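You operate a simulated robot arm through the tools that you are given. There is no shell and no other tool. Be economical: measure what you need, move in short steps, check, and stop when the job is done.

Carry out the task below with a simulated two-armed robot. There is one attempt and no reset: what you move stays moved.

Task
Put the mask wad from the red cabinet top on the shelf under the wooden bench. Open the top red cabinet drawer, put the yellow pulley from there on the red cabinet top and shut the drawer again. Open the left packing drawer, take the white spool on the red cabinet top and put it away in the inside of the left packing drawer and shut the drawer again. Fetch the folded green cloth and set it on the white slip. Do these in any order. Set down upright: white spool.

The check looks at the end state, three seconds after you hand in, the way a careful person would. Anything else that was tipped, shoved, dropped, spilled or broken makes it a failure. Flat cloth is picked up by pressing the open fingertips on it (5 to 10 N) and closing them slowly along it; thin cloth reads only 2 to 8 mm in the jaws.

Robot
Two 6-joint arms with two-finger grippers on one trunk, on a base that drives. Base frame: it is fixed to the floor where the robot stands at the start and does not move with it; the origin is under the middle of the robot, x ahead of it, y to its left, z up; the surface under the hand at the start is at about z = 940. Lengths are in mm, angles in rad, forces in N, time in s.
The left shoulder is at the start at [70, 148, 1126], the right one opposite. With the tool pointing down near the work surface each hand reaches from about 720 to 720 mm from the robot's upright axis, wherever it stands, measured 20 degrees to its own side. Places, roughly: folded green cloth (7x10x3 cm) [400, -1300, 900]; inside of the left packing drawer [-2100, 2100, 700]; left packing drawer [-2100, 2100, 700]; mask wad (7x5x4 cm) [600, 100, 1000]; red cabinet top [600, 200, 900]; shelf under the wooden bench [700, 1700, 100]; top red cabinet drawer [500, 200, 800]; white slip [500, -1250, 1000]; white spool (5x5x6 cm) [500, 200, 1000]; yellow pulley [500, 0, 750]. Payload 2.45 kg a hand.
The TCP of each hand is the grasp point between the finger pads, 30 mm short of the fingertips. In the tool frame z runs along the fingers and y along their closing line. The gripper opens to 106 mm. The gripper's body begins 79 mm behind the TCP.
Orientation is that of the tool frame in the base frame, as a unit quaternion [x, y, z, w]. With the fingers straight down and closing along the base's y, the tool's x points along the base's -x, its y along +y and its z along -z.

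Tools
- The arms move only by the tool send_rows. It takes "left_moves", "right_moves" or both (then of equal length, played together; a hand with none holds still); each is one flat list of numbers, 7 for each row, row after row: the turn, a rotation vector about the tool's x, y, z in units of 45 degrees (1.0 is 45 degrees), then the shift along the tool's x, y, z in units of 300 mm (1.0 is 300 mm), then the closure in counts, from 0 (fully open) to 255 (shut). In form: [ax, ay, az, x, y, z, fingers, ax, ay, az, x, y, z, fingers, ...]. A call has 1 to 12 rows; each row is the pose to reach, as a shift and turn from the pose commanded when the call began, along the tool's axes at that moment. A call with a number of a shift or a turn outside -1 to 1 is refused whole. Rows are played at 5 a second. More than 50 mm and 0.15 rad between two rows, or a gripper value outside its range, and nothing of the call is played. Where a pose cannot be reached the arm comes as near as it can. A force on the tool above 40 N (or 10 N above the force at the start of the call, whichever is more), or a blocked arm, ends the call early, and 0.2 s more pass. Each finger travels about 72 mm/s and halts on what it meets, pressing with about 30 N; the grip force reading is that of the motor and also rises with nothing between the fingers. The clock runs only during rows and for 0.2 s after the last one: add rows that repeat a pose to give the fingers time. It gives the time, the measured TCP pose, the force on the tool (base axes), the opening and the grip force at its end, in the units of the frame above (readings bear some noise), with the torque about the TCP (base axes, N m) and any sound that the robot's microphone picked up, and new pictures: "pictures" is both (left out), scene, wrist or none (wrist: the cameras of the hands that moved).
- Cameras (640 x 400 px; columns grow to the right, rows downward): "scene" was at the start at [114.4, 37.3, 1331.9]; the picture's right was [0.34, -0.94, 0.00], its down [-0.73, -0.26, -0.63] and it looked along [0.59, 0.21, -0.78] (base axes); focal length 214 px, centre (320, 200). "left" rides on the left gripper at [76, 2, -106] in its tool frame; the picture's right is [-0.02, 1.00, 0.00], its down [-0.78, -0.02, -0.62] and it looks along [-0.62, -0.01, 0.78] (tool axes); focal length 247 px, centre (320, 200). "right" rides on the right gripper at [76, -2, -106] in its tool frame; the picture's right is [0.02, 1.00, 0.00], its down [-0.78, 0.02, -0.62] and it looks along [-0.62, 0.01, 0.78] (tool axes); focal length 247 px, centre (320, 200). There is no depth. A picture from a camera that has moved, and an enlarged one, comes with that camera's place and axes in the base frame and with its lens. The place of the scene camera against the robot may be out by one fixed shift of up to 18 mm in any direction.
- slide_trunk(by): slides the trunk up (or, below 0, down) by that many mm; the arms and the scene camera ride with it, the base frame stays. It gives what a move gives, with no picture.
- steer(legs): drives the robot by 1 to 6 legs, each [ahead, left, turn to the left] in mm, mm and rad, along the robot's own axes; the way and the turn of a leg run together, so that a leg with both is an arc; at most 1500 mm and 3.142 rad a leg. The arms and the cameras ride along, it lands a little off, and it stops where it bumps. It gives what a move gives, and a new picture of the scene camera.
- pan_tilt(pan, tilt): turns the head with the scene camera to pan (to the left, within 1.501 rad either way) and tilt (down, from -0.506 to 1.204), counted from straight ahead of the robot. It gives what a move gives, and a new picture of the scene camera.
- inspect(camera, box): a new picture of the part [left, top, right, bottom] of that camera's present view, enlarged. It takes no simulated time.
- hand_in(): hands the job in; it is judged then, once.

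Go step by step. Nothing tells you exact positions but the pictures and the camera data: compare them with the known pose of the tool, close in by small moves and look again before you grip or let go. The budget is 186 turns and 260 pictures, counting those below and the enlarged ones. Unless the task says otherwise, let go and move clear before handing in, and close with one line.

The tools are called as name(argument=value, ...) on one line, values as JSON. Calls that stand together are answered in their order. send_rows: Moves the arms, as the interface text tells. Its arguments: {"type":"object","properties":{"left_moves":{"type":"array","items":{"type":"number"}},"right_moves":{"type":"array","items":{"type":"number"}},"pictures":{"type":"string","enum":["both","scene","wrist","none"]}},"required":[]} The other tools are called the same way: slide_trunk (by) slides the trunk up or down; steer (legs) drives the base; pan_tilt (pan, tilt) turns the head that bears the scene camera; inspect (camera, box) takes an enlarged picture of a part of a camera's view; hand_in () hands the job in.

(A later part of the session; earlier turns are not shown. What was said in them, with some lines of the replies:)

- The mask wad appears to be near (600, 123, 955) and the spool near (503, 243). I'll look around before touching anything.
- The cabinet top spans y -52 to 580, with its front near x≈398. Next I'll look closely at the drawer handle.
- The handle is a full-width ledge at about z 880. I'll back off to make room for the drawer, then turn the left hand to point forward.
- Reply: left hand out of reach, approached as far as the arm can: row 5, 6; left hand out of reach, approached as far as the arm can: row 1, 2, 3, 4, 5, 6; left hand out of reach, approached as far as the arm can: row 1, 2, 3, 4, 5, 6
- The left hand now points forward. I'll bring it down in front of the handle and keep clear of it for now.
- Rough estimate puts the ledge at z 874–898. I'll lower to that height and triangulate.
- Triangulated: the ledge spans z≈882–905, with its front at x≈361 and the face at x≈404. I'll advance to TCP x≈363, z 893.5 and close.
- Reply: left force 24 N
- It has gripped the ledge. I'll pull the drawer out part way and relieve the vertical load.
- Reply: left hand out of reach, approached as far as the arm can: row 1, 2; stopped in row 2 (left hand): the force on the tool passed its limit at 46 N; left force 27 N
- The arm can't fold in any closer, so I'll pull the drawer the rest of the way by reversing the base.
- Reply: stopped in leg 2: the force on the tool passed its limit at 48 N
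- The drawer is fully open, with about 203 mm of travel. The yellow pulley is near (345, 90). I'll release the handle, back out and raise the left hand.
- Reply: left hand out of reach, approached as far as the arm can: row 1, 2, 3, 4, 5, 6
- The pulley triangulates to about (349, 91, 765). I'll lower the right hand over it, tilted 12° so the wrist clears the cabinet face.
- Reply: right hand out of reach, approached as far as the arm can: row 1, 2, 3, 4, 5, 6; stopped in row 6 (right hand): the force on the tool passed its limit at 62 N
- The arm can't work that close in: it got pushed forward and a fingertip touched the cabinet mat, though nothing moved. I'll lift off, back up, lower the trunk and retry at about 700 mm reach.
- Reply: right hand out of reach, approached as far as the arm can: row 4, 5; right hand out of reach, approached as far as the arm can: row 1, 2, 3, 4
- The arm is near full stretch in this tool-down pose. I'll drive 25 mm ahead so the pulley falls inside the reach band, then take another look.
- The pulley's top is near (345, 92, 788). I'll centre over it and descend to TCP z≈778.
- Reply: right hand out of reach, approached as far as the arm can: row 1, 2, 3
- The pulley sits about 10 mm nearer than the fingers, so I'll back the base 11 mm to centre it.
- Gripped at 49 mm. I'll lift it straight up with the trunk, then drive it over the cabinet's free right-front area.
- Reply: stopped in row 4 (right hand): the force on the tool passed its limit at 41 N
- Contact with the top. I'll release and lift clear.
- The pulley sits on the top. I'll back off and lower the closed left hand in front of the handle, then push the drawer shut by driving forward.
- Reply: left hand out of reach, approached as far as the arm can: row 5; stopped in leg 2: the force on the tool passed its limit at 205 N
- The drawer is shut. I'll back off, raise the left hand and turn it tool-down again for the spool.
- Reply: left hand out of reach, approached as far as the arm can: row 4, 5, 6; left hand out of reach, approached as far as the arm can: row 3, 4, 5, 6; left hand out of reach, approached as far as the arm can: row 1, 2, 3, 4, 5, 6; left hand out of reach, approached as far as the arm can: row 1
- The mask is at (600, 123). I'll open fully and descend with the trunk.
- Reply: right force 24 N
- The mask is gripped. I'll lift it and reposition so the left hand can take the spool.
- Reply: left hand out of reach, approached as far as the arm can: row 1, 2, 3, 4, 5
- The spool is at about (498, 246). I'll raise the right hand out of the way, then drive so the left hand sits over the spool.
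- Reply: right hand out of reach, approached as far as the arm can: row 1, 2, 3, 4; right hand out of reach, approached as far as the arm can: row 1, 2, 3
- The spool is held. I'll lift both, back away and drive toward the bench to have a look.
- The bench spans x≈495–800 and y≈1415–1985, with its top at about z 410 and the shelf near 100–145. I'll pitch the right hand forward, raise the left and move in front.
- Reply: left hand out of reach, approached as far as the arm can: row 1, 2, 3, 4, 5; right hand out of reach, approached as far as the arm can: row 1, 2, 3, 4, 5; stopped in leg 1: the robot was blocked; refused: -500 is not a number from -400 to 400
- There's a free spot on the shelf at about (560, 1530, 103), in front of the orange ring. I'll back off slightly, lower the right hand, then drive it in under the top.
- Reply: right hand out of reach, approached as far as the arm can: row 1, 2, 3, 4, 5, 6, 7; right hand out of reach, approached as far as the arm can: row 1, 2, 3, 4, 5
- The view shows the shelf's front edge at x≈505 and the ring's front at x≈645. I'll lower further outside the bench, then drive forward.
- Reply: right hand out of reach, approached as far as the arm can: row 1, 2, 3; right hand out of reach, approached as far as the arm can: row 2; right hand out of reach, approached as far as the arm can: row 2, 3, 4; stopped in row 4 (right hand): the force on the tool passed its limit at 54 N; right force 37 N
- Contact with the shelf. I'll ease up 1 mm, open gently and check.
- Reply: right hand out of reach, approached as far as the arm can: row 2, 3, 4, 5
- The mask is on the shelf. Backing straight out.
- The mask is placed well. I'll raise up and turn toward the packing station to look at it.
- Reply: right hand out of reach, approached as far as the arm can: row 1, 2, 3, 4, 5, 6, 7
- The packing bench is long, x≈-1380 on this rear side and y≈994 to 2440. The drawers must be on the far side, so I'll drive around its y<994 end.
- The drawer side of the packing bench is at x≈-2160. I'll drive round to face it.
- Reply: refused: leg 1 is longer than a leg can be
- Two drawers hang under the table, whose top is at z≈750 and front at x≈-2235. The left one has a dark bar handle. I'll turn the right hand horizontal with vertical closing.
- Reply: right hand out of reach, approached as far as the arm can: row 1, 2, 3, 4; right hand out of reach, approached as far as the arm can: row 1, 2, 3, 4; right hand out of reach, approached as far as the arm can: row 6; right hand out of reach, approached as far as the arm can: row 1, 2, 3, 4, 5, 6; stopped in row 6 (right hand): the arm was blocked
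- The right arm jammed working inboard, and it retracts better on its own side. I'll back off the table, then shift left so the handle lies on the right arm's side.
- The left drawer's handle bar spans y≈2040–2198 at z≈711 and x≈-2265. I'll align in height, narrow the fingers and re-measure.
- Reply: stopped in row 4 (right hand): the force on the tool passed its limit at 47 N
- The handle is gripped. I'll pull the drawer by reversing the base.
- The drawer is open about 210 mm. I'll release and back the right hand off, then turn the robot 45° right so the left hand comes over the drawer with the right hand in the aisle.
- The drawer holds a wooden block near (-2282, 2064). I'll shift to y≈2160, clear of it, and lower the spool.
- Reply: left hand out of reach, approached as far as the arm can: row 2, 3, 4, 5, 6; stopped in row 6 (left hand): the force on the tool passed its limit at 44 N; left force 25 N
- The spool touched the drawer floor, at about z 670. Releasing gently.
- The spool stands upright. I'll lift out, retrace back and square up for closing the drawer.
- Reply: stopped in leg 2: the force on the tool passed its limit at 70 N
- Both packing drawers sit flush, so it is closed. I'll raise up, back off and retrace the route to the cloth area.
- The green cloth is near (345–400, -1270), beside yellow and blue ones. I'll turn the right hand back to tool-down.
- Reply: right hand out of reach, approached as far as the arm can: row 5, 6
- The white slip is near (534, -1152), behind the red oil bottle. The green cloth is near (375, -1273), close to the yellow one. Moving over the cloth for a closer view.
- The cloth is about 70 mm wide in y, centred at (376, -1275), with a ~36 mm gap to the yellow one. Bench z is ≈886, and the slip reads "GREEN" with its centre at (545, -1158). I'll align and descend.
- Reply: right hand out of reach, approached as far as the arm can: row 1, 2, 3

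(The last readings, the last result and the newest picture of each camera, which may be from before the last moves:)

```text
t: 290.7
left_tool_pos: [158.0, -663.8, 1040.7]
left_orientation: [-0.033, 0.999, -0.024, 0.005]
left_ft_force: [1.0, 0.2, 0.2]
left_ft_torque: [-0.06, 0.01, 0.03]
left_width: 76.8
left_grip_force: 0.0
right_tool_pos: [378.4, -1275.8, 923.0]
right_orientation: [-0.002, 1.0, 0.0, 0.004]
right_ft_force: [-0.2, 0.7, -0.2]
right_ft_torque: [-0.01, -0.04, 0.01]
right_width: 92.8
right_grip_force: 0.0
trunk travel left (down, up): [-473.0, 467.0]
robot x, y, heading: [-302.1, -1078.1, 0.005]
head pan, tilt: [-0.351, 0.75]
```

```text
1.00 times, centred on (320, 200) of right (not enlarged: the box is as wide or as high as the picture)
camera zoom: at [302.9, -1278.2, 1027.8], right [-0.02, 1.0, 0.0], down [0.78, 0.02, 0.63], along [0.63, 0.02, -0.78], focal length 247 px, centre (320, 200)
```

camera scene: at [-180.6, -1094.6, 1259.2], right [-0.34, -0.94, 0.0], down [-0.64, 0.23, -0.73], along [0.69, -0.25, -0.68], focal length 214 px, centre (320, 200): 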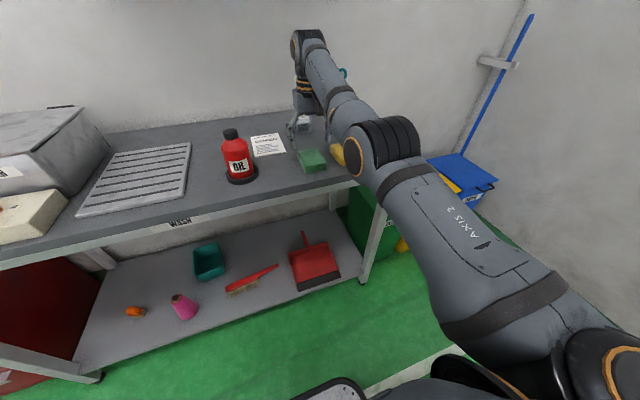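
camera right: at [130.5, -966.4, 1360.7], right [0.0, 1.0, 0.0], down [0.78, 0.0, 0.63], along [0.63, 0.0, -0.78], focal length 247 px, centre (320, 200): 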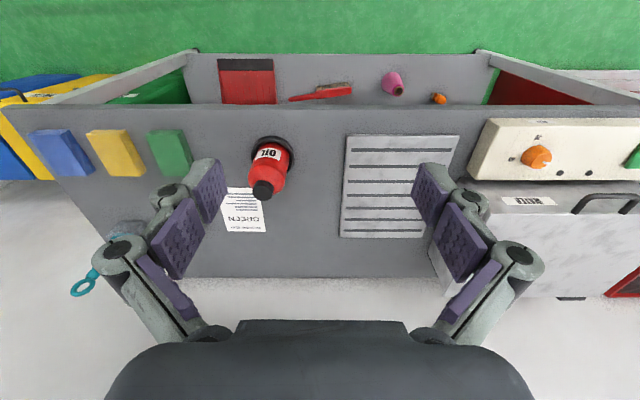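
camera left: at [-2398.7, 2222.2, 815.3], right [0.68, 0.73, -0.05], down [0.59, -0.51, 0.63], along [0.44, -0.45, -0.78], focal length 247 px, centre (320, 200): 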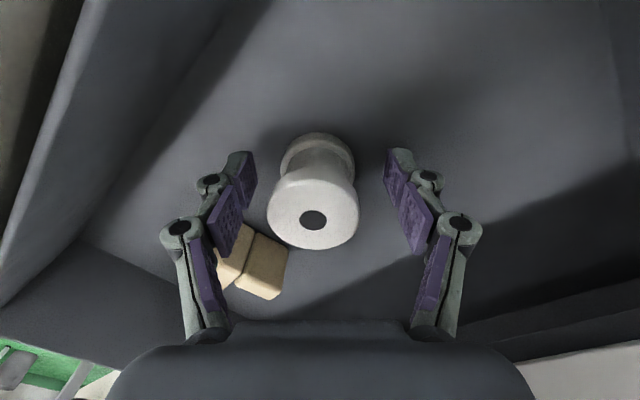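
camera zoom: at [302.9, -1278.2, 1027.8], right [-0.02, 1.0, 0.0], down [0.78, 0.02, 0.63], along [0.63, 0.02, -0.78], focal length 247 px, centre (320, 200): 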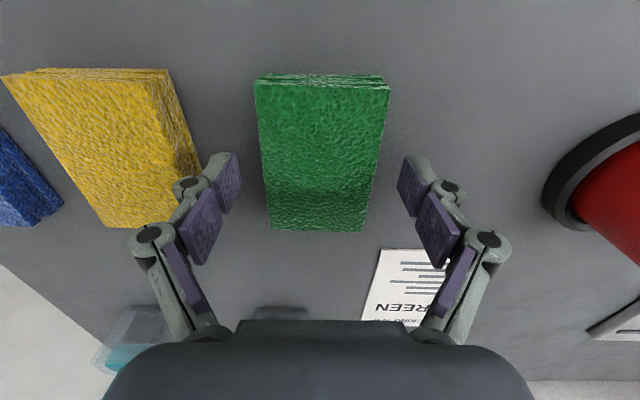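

slide_trunk(by=-4)

send_rows(right_moves=[0, 0, 0, 0, 0, 0, 50, 0, 0, 0, 0, 0, 0, 70, 0, 0, 0, 0, 0, 0, 90, 0, 0, 0, 0, 0, 0, 110, 0, 0, 0, 0, 0, 0, 130, 0, 0, 0, 0, 0, 0, 160, 0, 0, 0, 0, 0, 0, 190, 0, 0, 0, 0, 0, 0, 190], pictures="wrist")

```text
t: 291.2
left_tool_pos: [159.3, -663.3, 1036.4]
left_orientation: [-0.034, 0.999, -0.023, 0.006]
left_ft_force: [0.1, 0.4, -0.1]
left_ft_torque: [-0.04, 0.01, 0.0]
left_width: 76.6
left_grip_force: 0.0
right_tool_pos: [379.8, -1276.0, 918.7]
right_orientation: [-0.002, 1.0, 0.0, 0.005]
right_ft_force: [-0.4, 0.1, -0.3]
right_ft_torque: [-0.01, 0.02, 0.01]
right_width: 92.5
right_grip_force: 0.1
trunk travel left (down, up): [-469.0, 471.0]
robot x, y, heading: [-298.6, -1076.8, 0.011]
head pan, tilt: [-0.351, 0.75]
```

```text
t: 293.0
left_tool_pos: [158.9, -663.3, 1035.2]
left_orientation: [-0.033, 0.999, -0.023, 0.005]
left_ft_force: [1.1, -0.2, -0.4]
left_ft_torque: [-0.02, -0.01, 0.01]
left_width: 76.9
left_grip_force: 0.0
right_tool_pos: [379.7, -1276.4, 918.7]
right_orientation: [-0.002, 1.0, 0.0, 0.004]
right_ft_force: [0.2, -0.3, 2.6]
right_ft_torque: [-0.02, -0.01, -0.03]
right_width: 67.2
right_grip_force: 30.1
trunk travel left (down, up): [-469.0, 471.0]
robot x, y, heading: [-299.3, -1082.1, 0.004]
head pan, tilt: [-0.351, 0.75]
camera right: at [303.2, -1278.1, 1023.7], right [-0.02, 1.0, 0.0], down [0.78, 0.02, 0.63], along [0.63, 0.02, -0.78], focal length 247 px, centre (320, 200)
```

right: 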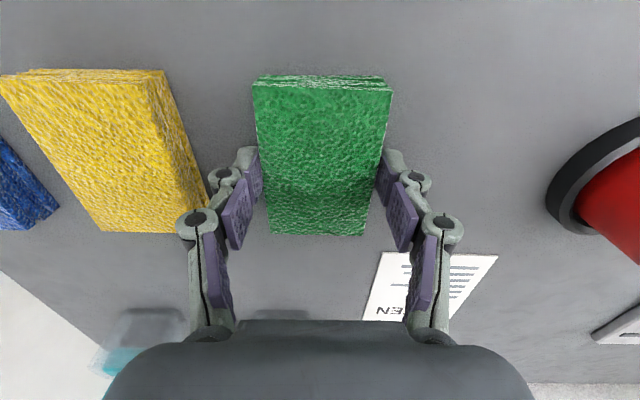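

Gripped at 67 mm. I'll lift, raise the left hand for clearance, and move over the slip.

slide_trunk(by=250)

send_rows(left_moves=[0, 0, 0, 0, 0, -0.15, 70, 0, 0, 0, 0, 0, -0.3, 70, 0, 0, 0, 0, 0, -0.45, 70, 0, 0, 0, 0, 0, -0.6, 70, 0, 0, 0, 0, 0, -0.7, 70], pictures="none")

steer(legs=[[165, 116, 0]])

inspect(camera="right", box=[0, 0, 640, 400])

```text
t: 295.6
left_tool_pos: [158.7, -662.7, 1286.1]
left_orientation: [-0.033, 0.999, -0.024, 0.005]
left_ft_force: [-0.1, 0.2, -0.6]
left_ft_torque: [-0.02, 0.04, 0.02]
left_width: 77.0
left_grip_force: 0.1
right_tool_pos: [379.8, -1275.1, 1168.0]
right_orientation: [-0.002, 1.0, 0.001, 0.003]
right_ft_force: [-0.4, 0.0, 0.0]
right_ft_torque: [-0.02, -0.01, 0.03]
right_width: 66.9
right_grip_force: 29.9
trunk travel left (down, up): [-719.0, 221.0]
robot x, y, heading: [-297.3, -1080.5, 0.003]
head pan, tilt: [-0.351, 0.75]
```

```text
t: 296.8
left_tool_pos: [94.6, -601.2, 1412.1]
left_orientation: [-0.032, 0.999, -0.024, 0.006]
left_ft_force: [0.1, -0.3, 0.1]
left_ft_torque: [-0.03, 0.0, -0.01]
left_width: 77.2
left_grip_force: 0.0
left hand out of reach, approached as far as the arm can: row 1, 2, 3, 4, 5
right_tool_pos: [379.2, -1275.7, 1168.1]
right_orientation: [-0.002, 1.0, 0.001, 0.005]
right_ft_force: [1.0, 1.3, 0.0]
right_ft_torque: [0.01, -0.02, 0.02]
right_width: 66.7
right_grip_force: 30.0
trunk travel left (down, up): [-719.0, 221.0]
robot x, y, heading: [-298.9, -1075.7, 0.011]
head pan, tilt: [-0.351, 0.75]
```

```text
t: 298.4
left_tool_pos: [256.1, -487.5, 1412.5]
left_orientation: [-0.033, 0.999, -0.022, 0.007]
left_ft_force: [1.1, -0.2, -0.2]
left_ft_torque: [0.01, 0.02, 0.03]
left_width: 76.7
left_grip_force: 0.1
right_tool_pos: [543.2, -1159.5, 1169.0]
right_orientation: [-0.002, 1.0, 0.0, 0.006]
right_ft_force: [0.9, -1.3, -0.9]
right_ft_torque: [0.01, -0.01, 0.0]
right_width: 66.7
right_grip_force: 30.3
trunk travel left (down, up): [-719.0, 221.0]
robot x, y, heading: [-133.9, -962.2, 0.003]
head pan, tilt: [-0.351, 0.75]
camera scene: at [-16.3, -979.4, 1463.2], right [-0.34, -0.94, 0.0], down [-0.64, 0.23, -0.73], along [0.69, -0.25, -0.68], focal length 214 px, centre (320, 200)
```

scene: 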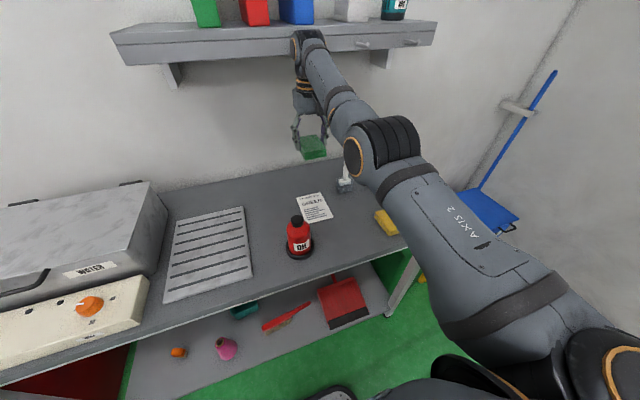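

```text
1.00 times, centred on (320, 200) of right (not enlarged: the box is as wide or as high as the picture)
camera zoom: at [466.7, -1162.4, 1274.5], right [-0.02, 1.0, 0.0], down [0.78, 0.02, 0.63], along [0.63, 0.02, -0.78], focal length 247 px, centre (320, 200)
```

zoom: 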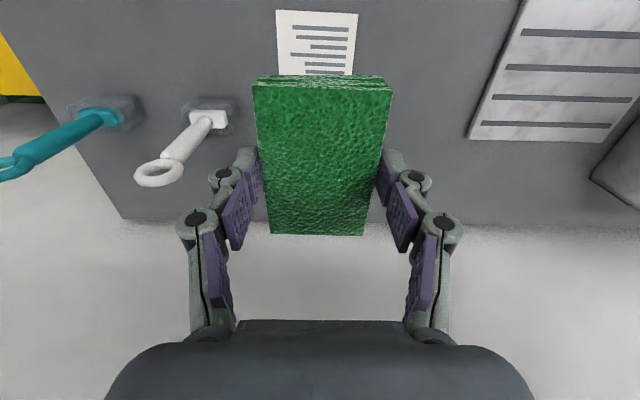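

slide_trunk(by=-243)

inspect(camera="right", box=[0, 0, 640, 400])

```text
t: 300.9
left_tool_pos: [258.7, -485.6, 1169.0]
left_orientation: [-0.033, 0.999, -0.023, 0.006]
left_ft_force: [0.3, 0.0, -0.1]
left_ft_torque: [0.0, -0.02, 0.01]
left_width: 76.9
left_grip_force: 0.0
right_tool_pos: [544.8, -1157.8, 925.7]
right_orientation: [-0.001, 1.0, 0.0, 0.005]
right_ft_force: [0.4, -0.6, 0.4]
right_ft_torque: [-0.03, 0.02, -0.01]
right_width: 67.1
right_grip_force: 30.6
trunk travel left (down, up): [-476.0, 464.0]
robot x, y, heading: [-135.1, -960.2, 0.001]
head pan, tilt: [-0.351, 0.75]
```

```text
1.00 times, centred on (320, 200) of right (not enlarged: the box is as wide or as high as the picture)
camera zoom: at [468.8, -1160.8, 1030.7], right [-0.02, 1.0, 0.0], down [0.78, 0.02, 0.63], along [0.63, 0.02, -0.78], focal length 247 px, centre (320, 200)
```

zoom: 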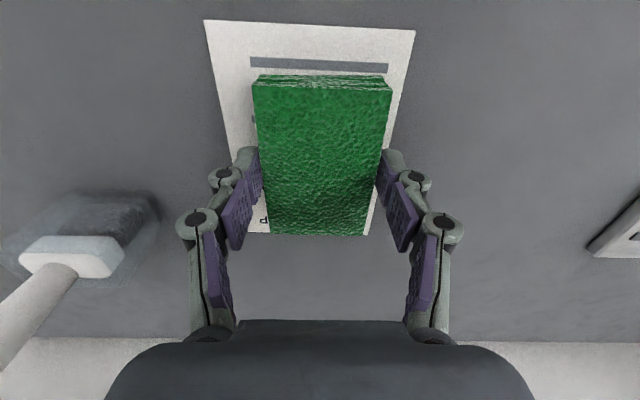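

send_rows(right_moves=[0, 0, 0, 0, 0, 0.008, 190, 0, 0, 0, 0, 0, 0.014, 190, 0, 0, 0, 0, 0, 0.02, 190, 0, 0, 0, 0, 0, 0.024, 190], pictures="none")

```text
t: 301.9
left_tool_pos: [257.3, -484.9, 1169.1]
left_orientation: [-0.033, 0.999, -0.023, 0.007]
left_ft_force: [-0.1, 0.2, -0.9]
left_ft_torque: [0.01, -0.04, 0.02]
left_width: 77.0
left_grip_force: 0.1
right_tool_pos: [543.9, -1157.7, 919.8]
right_orientation: [-0.002, 1.0, 0.0, 0.006]
right_ft_force: [1.6, -1.0, 12.6]
right_ft_torque: [-0.05, 0.22, -0.03]
right_width: 67.0
right_grip_force: 30.3
trunk travel left (down, up): [-476.0, 464.0]
robot x, y, heading: [-133.4, -958.9, 0.005]
head pan, tilt: [-0.351, 0.75]
```

Contact at 12 N. I'll release and lift straight up.

send_rows(right_moves=[0, 0, 0, 0, 0, -0.002, 150, 0, 0, 0, 0, 0, -0.004, 80, 0, 0, 0, 0, 0, -0.004, 40, 0, 0, 0, 0, 0, -0.004, 20, 0, 0, 0, 0, 0, -0.004, 20], pictures="none")

slide_trunk(by=250)

inspect(camera="right", box=[0, 0, 640, 400])

```text
t: 303.1
left_tool_pos: [258.5, -485.0, 1168.6]
left_orientation: [-0.034, 0.999, -0.024, 0.006]
left_ft_force: [0.0, 0.4, -0.1]
left_ft_torque: [0.01, 0.03, 0.02]
left_width: 76.9
left_grip_force: 0.1
right_tool_pos: [545.7, -1158.6, 918.3]
right_orientation: [-0.002, 1.0, 0.0, 0.005]
right_ft_force: [0.5, 0.2, 0.3]
right_ft_torque: [-0.06, 0.0, -0.01]
right_width: 97.9
right_grip_force: 0.0
trunk travel left (down, up): [-476.0, 464.0]
robot x, y, heading: [-134.9, -961.8, 0.001]
head pan, tilt: [-0.351, 0.75]
```

```text
t: 305.7
left_tool_pos: [258.2, -485.0, 1418.7]
left_orientation: [-0.033, 0.999, -0.023, 0.007]
left_ft_force: [0.9, -0.4, -0.1]
left_ft_torque: [-0.03, 0.01, 0.0]
left_width: 76.9
left_grip_force: 0.1
right_tool_pos: [544.7, -1158.3, 1169.0]
right_orientation: [-0.003, 1.0, -0.001, 0.003]
right_ft_force: [0.4, 0.6, 0.4]
right_ft_torque: [0.05, 0.01, 0.01]
right_width: 97.9
right_grip_force: 0.1
trunk travel left (down, up): [-726.0, 214.0]
robot x, y, heading: [-133.5, -961.5, 0.001]
head pan, tilt: [-0.351, 0.75]
```

```text
1.00 times, centred on (320, 200) of right (not enlarged: the box is as wide or as high as the picture)
camera zoom: at [469.5, -1160.9, 1274.2], right [-0.02, 1.0, 0.0], down [0.78, 0.02, 0.63], along [0.63, 0.02, -0.78], focal length 247 px, centre (320, 200)
```

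zoom: 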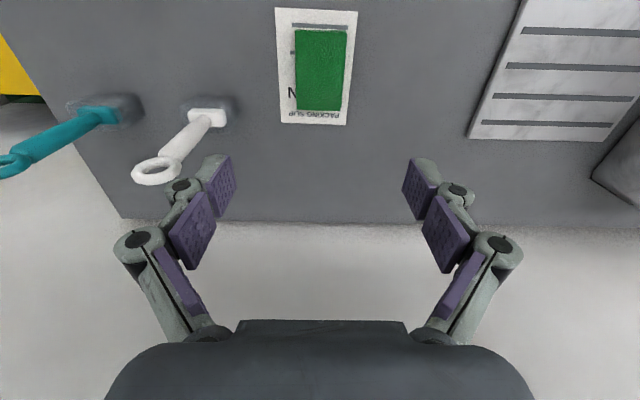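

The cloth sits centred on the slip. I'll back clear and take a final look.

steer(legs=[[-330, 0, 0]])

pan_tilt(pan=0.35, tilt=0.7)

inspect(camera="scene", box=[0, 60, 400, 310])

```text
t: 307.9
left_tool_pos: [-71.8, -487.7, 1417.8]
left_orientation: [-0.033, 0.999, -0.023, 0.005]
left_ft_force: [0.9, 0.4, 0.4]
left_ft_torque: [-0.05, 0.03, -0.03]
left_width: 76.9
left_grip_force: 0.0
right_tool_pos: [213.8, -1160.4, 1169.2]
right_orientation: [-0.002, 1.0, 0.0, 0.004]
right_ft_force: [0.0, -0.7, -0.2]
right_ft_torque: [0.01, 0.02, -0.01]
right_width: 97.7
right_grip_force: 0.1
trunk travel left (down, up): [-726.0, 214.0]
robot x, y, heading: [-465.4, -963.3, 0.006]
head pan, tilt: [-0.351, 0.75]
camera scene: at [-344.6, -979.4, 1469.7], right [-0.34, -0.94, 0.0], down [-0.64, 0.23, -0.73], along [0.69, -0.25, -0.68], focal length 214 px, centre (320, 200)
```

scene: 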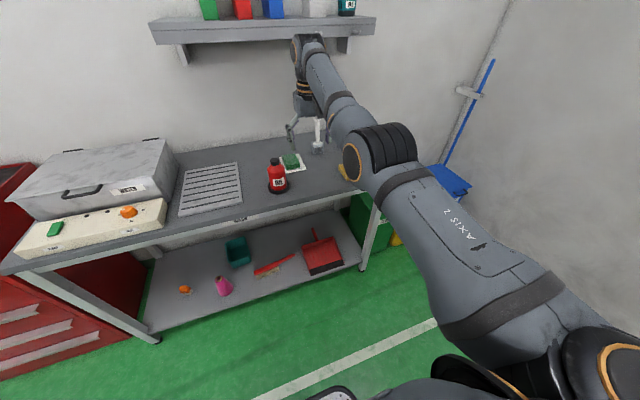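

```text
t: 309.0
left_tool_pos: [-73.0, -487.4, 1419.7]
left_orientation: [-0.033, 0.999, -0.023, 0.005]
left_ft_force: [0.1, 0.3, 0.0]
left_ft_torque: [0.0, 0.01, 0.01]
left_width: 77.0
left_grip_force: 0.0
right_tool_pos: [212.2, -1160.2, 1169.2]
right_orientation: [-0.001, 1.0, 0.0, 0.003]
right_ft_force: [0.3, 0.6, -0.5]
right_ft_torque: [-0.02, -0.02, 0.04]
right_width: 97.7
right_grip_force: 0.1
trunk travel left (down, up): [-726.0, 214.0]
robot x, y, heading: [-466.5, -957.1, 0.006]
head pan, tilt: [0.351, 0.7]
camera scene: at [-344.6, -921.8, 1474.1], right [0.35, -0.94, 0.0], down [-0.6, -0.22, -0.76], along [0.72, 0.27, -0.64], focal length 214 px, centre (320, 200)
```

scene: 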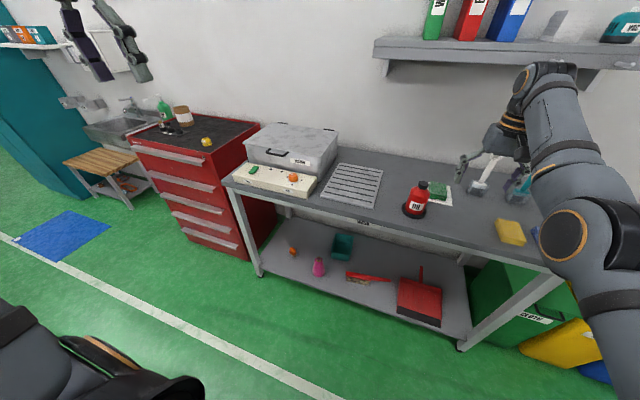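

```text
1.60 times, centred on (200, 185) of scene
camera zoom: at [-344.6, -921.8, 1474.1], right [0.35, -0.94, 0.0], down [-0.6, -0.22, -0.76], along [0.72, 0.27, -0.64], focal length 343 px, centre (512, 224)
```

zoom: 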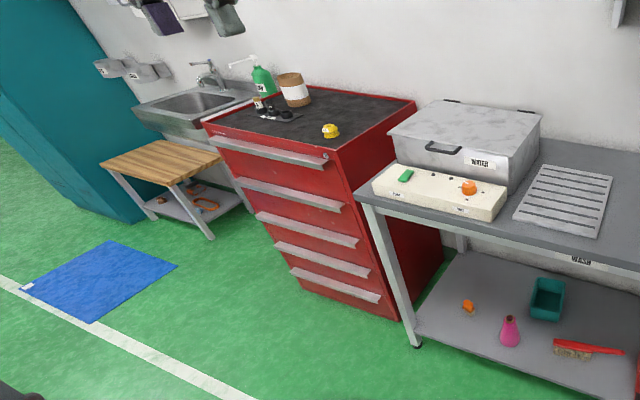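

The last look shows the red cabinet drawer shut with the pulley on top, the bottle and brushes standing, and the green cloth on the slip. Handing in now.

hand_in()

```text
The job is handed in.
```

All four tasks are handed in: the mask is on the bench shelf, the pulley is on the red cabinet top, and the green cloth is on the slip. The white spool was left standing in the left packing drawer, though I didn't reopen it to check the spool stayed upright; both drawers are shut.
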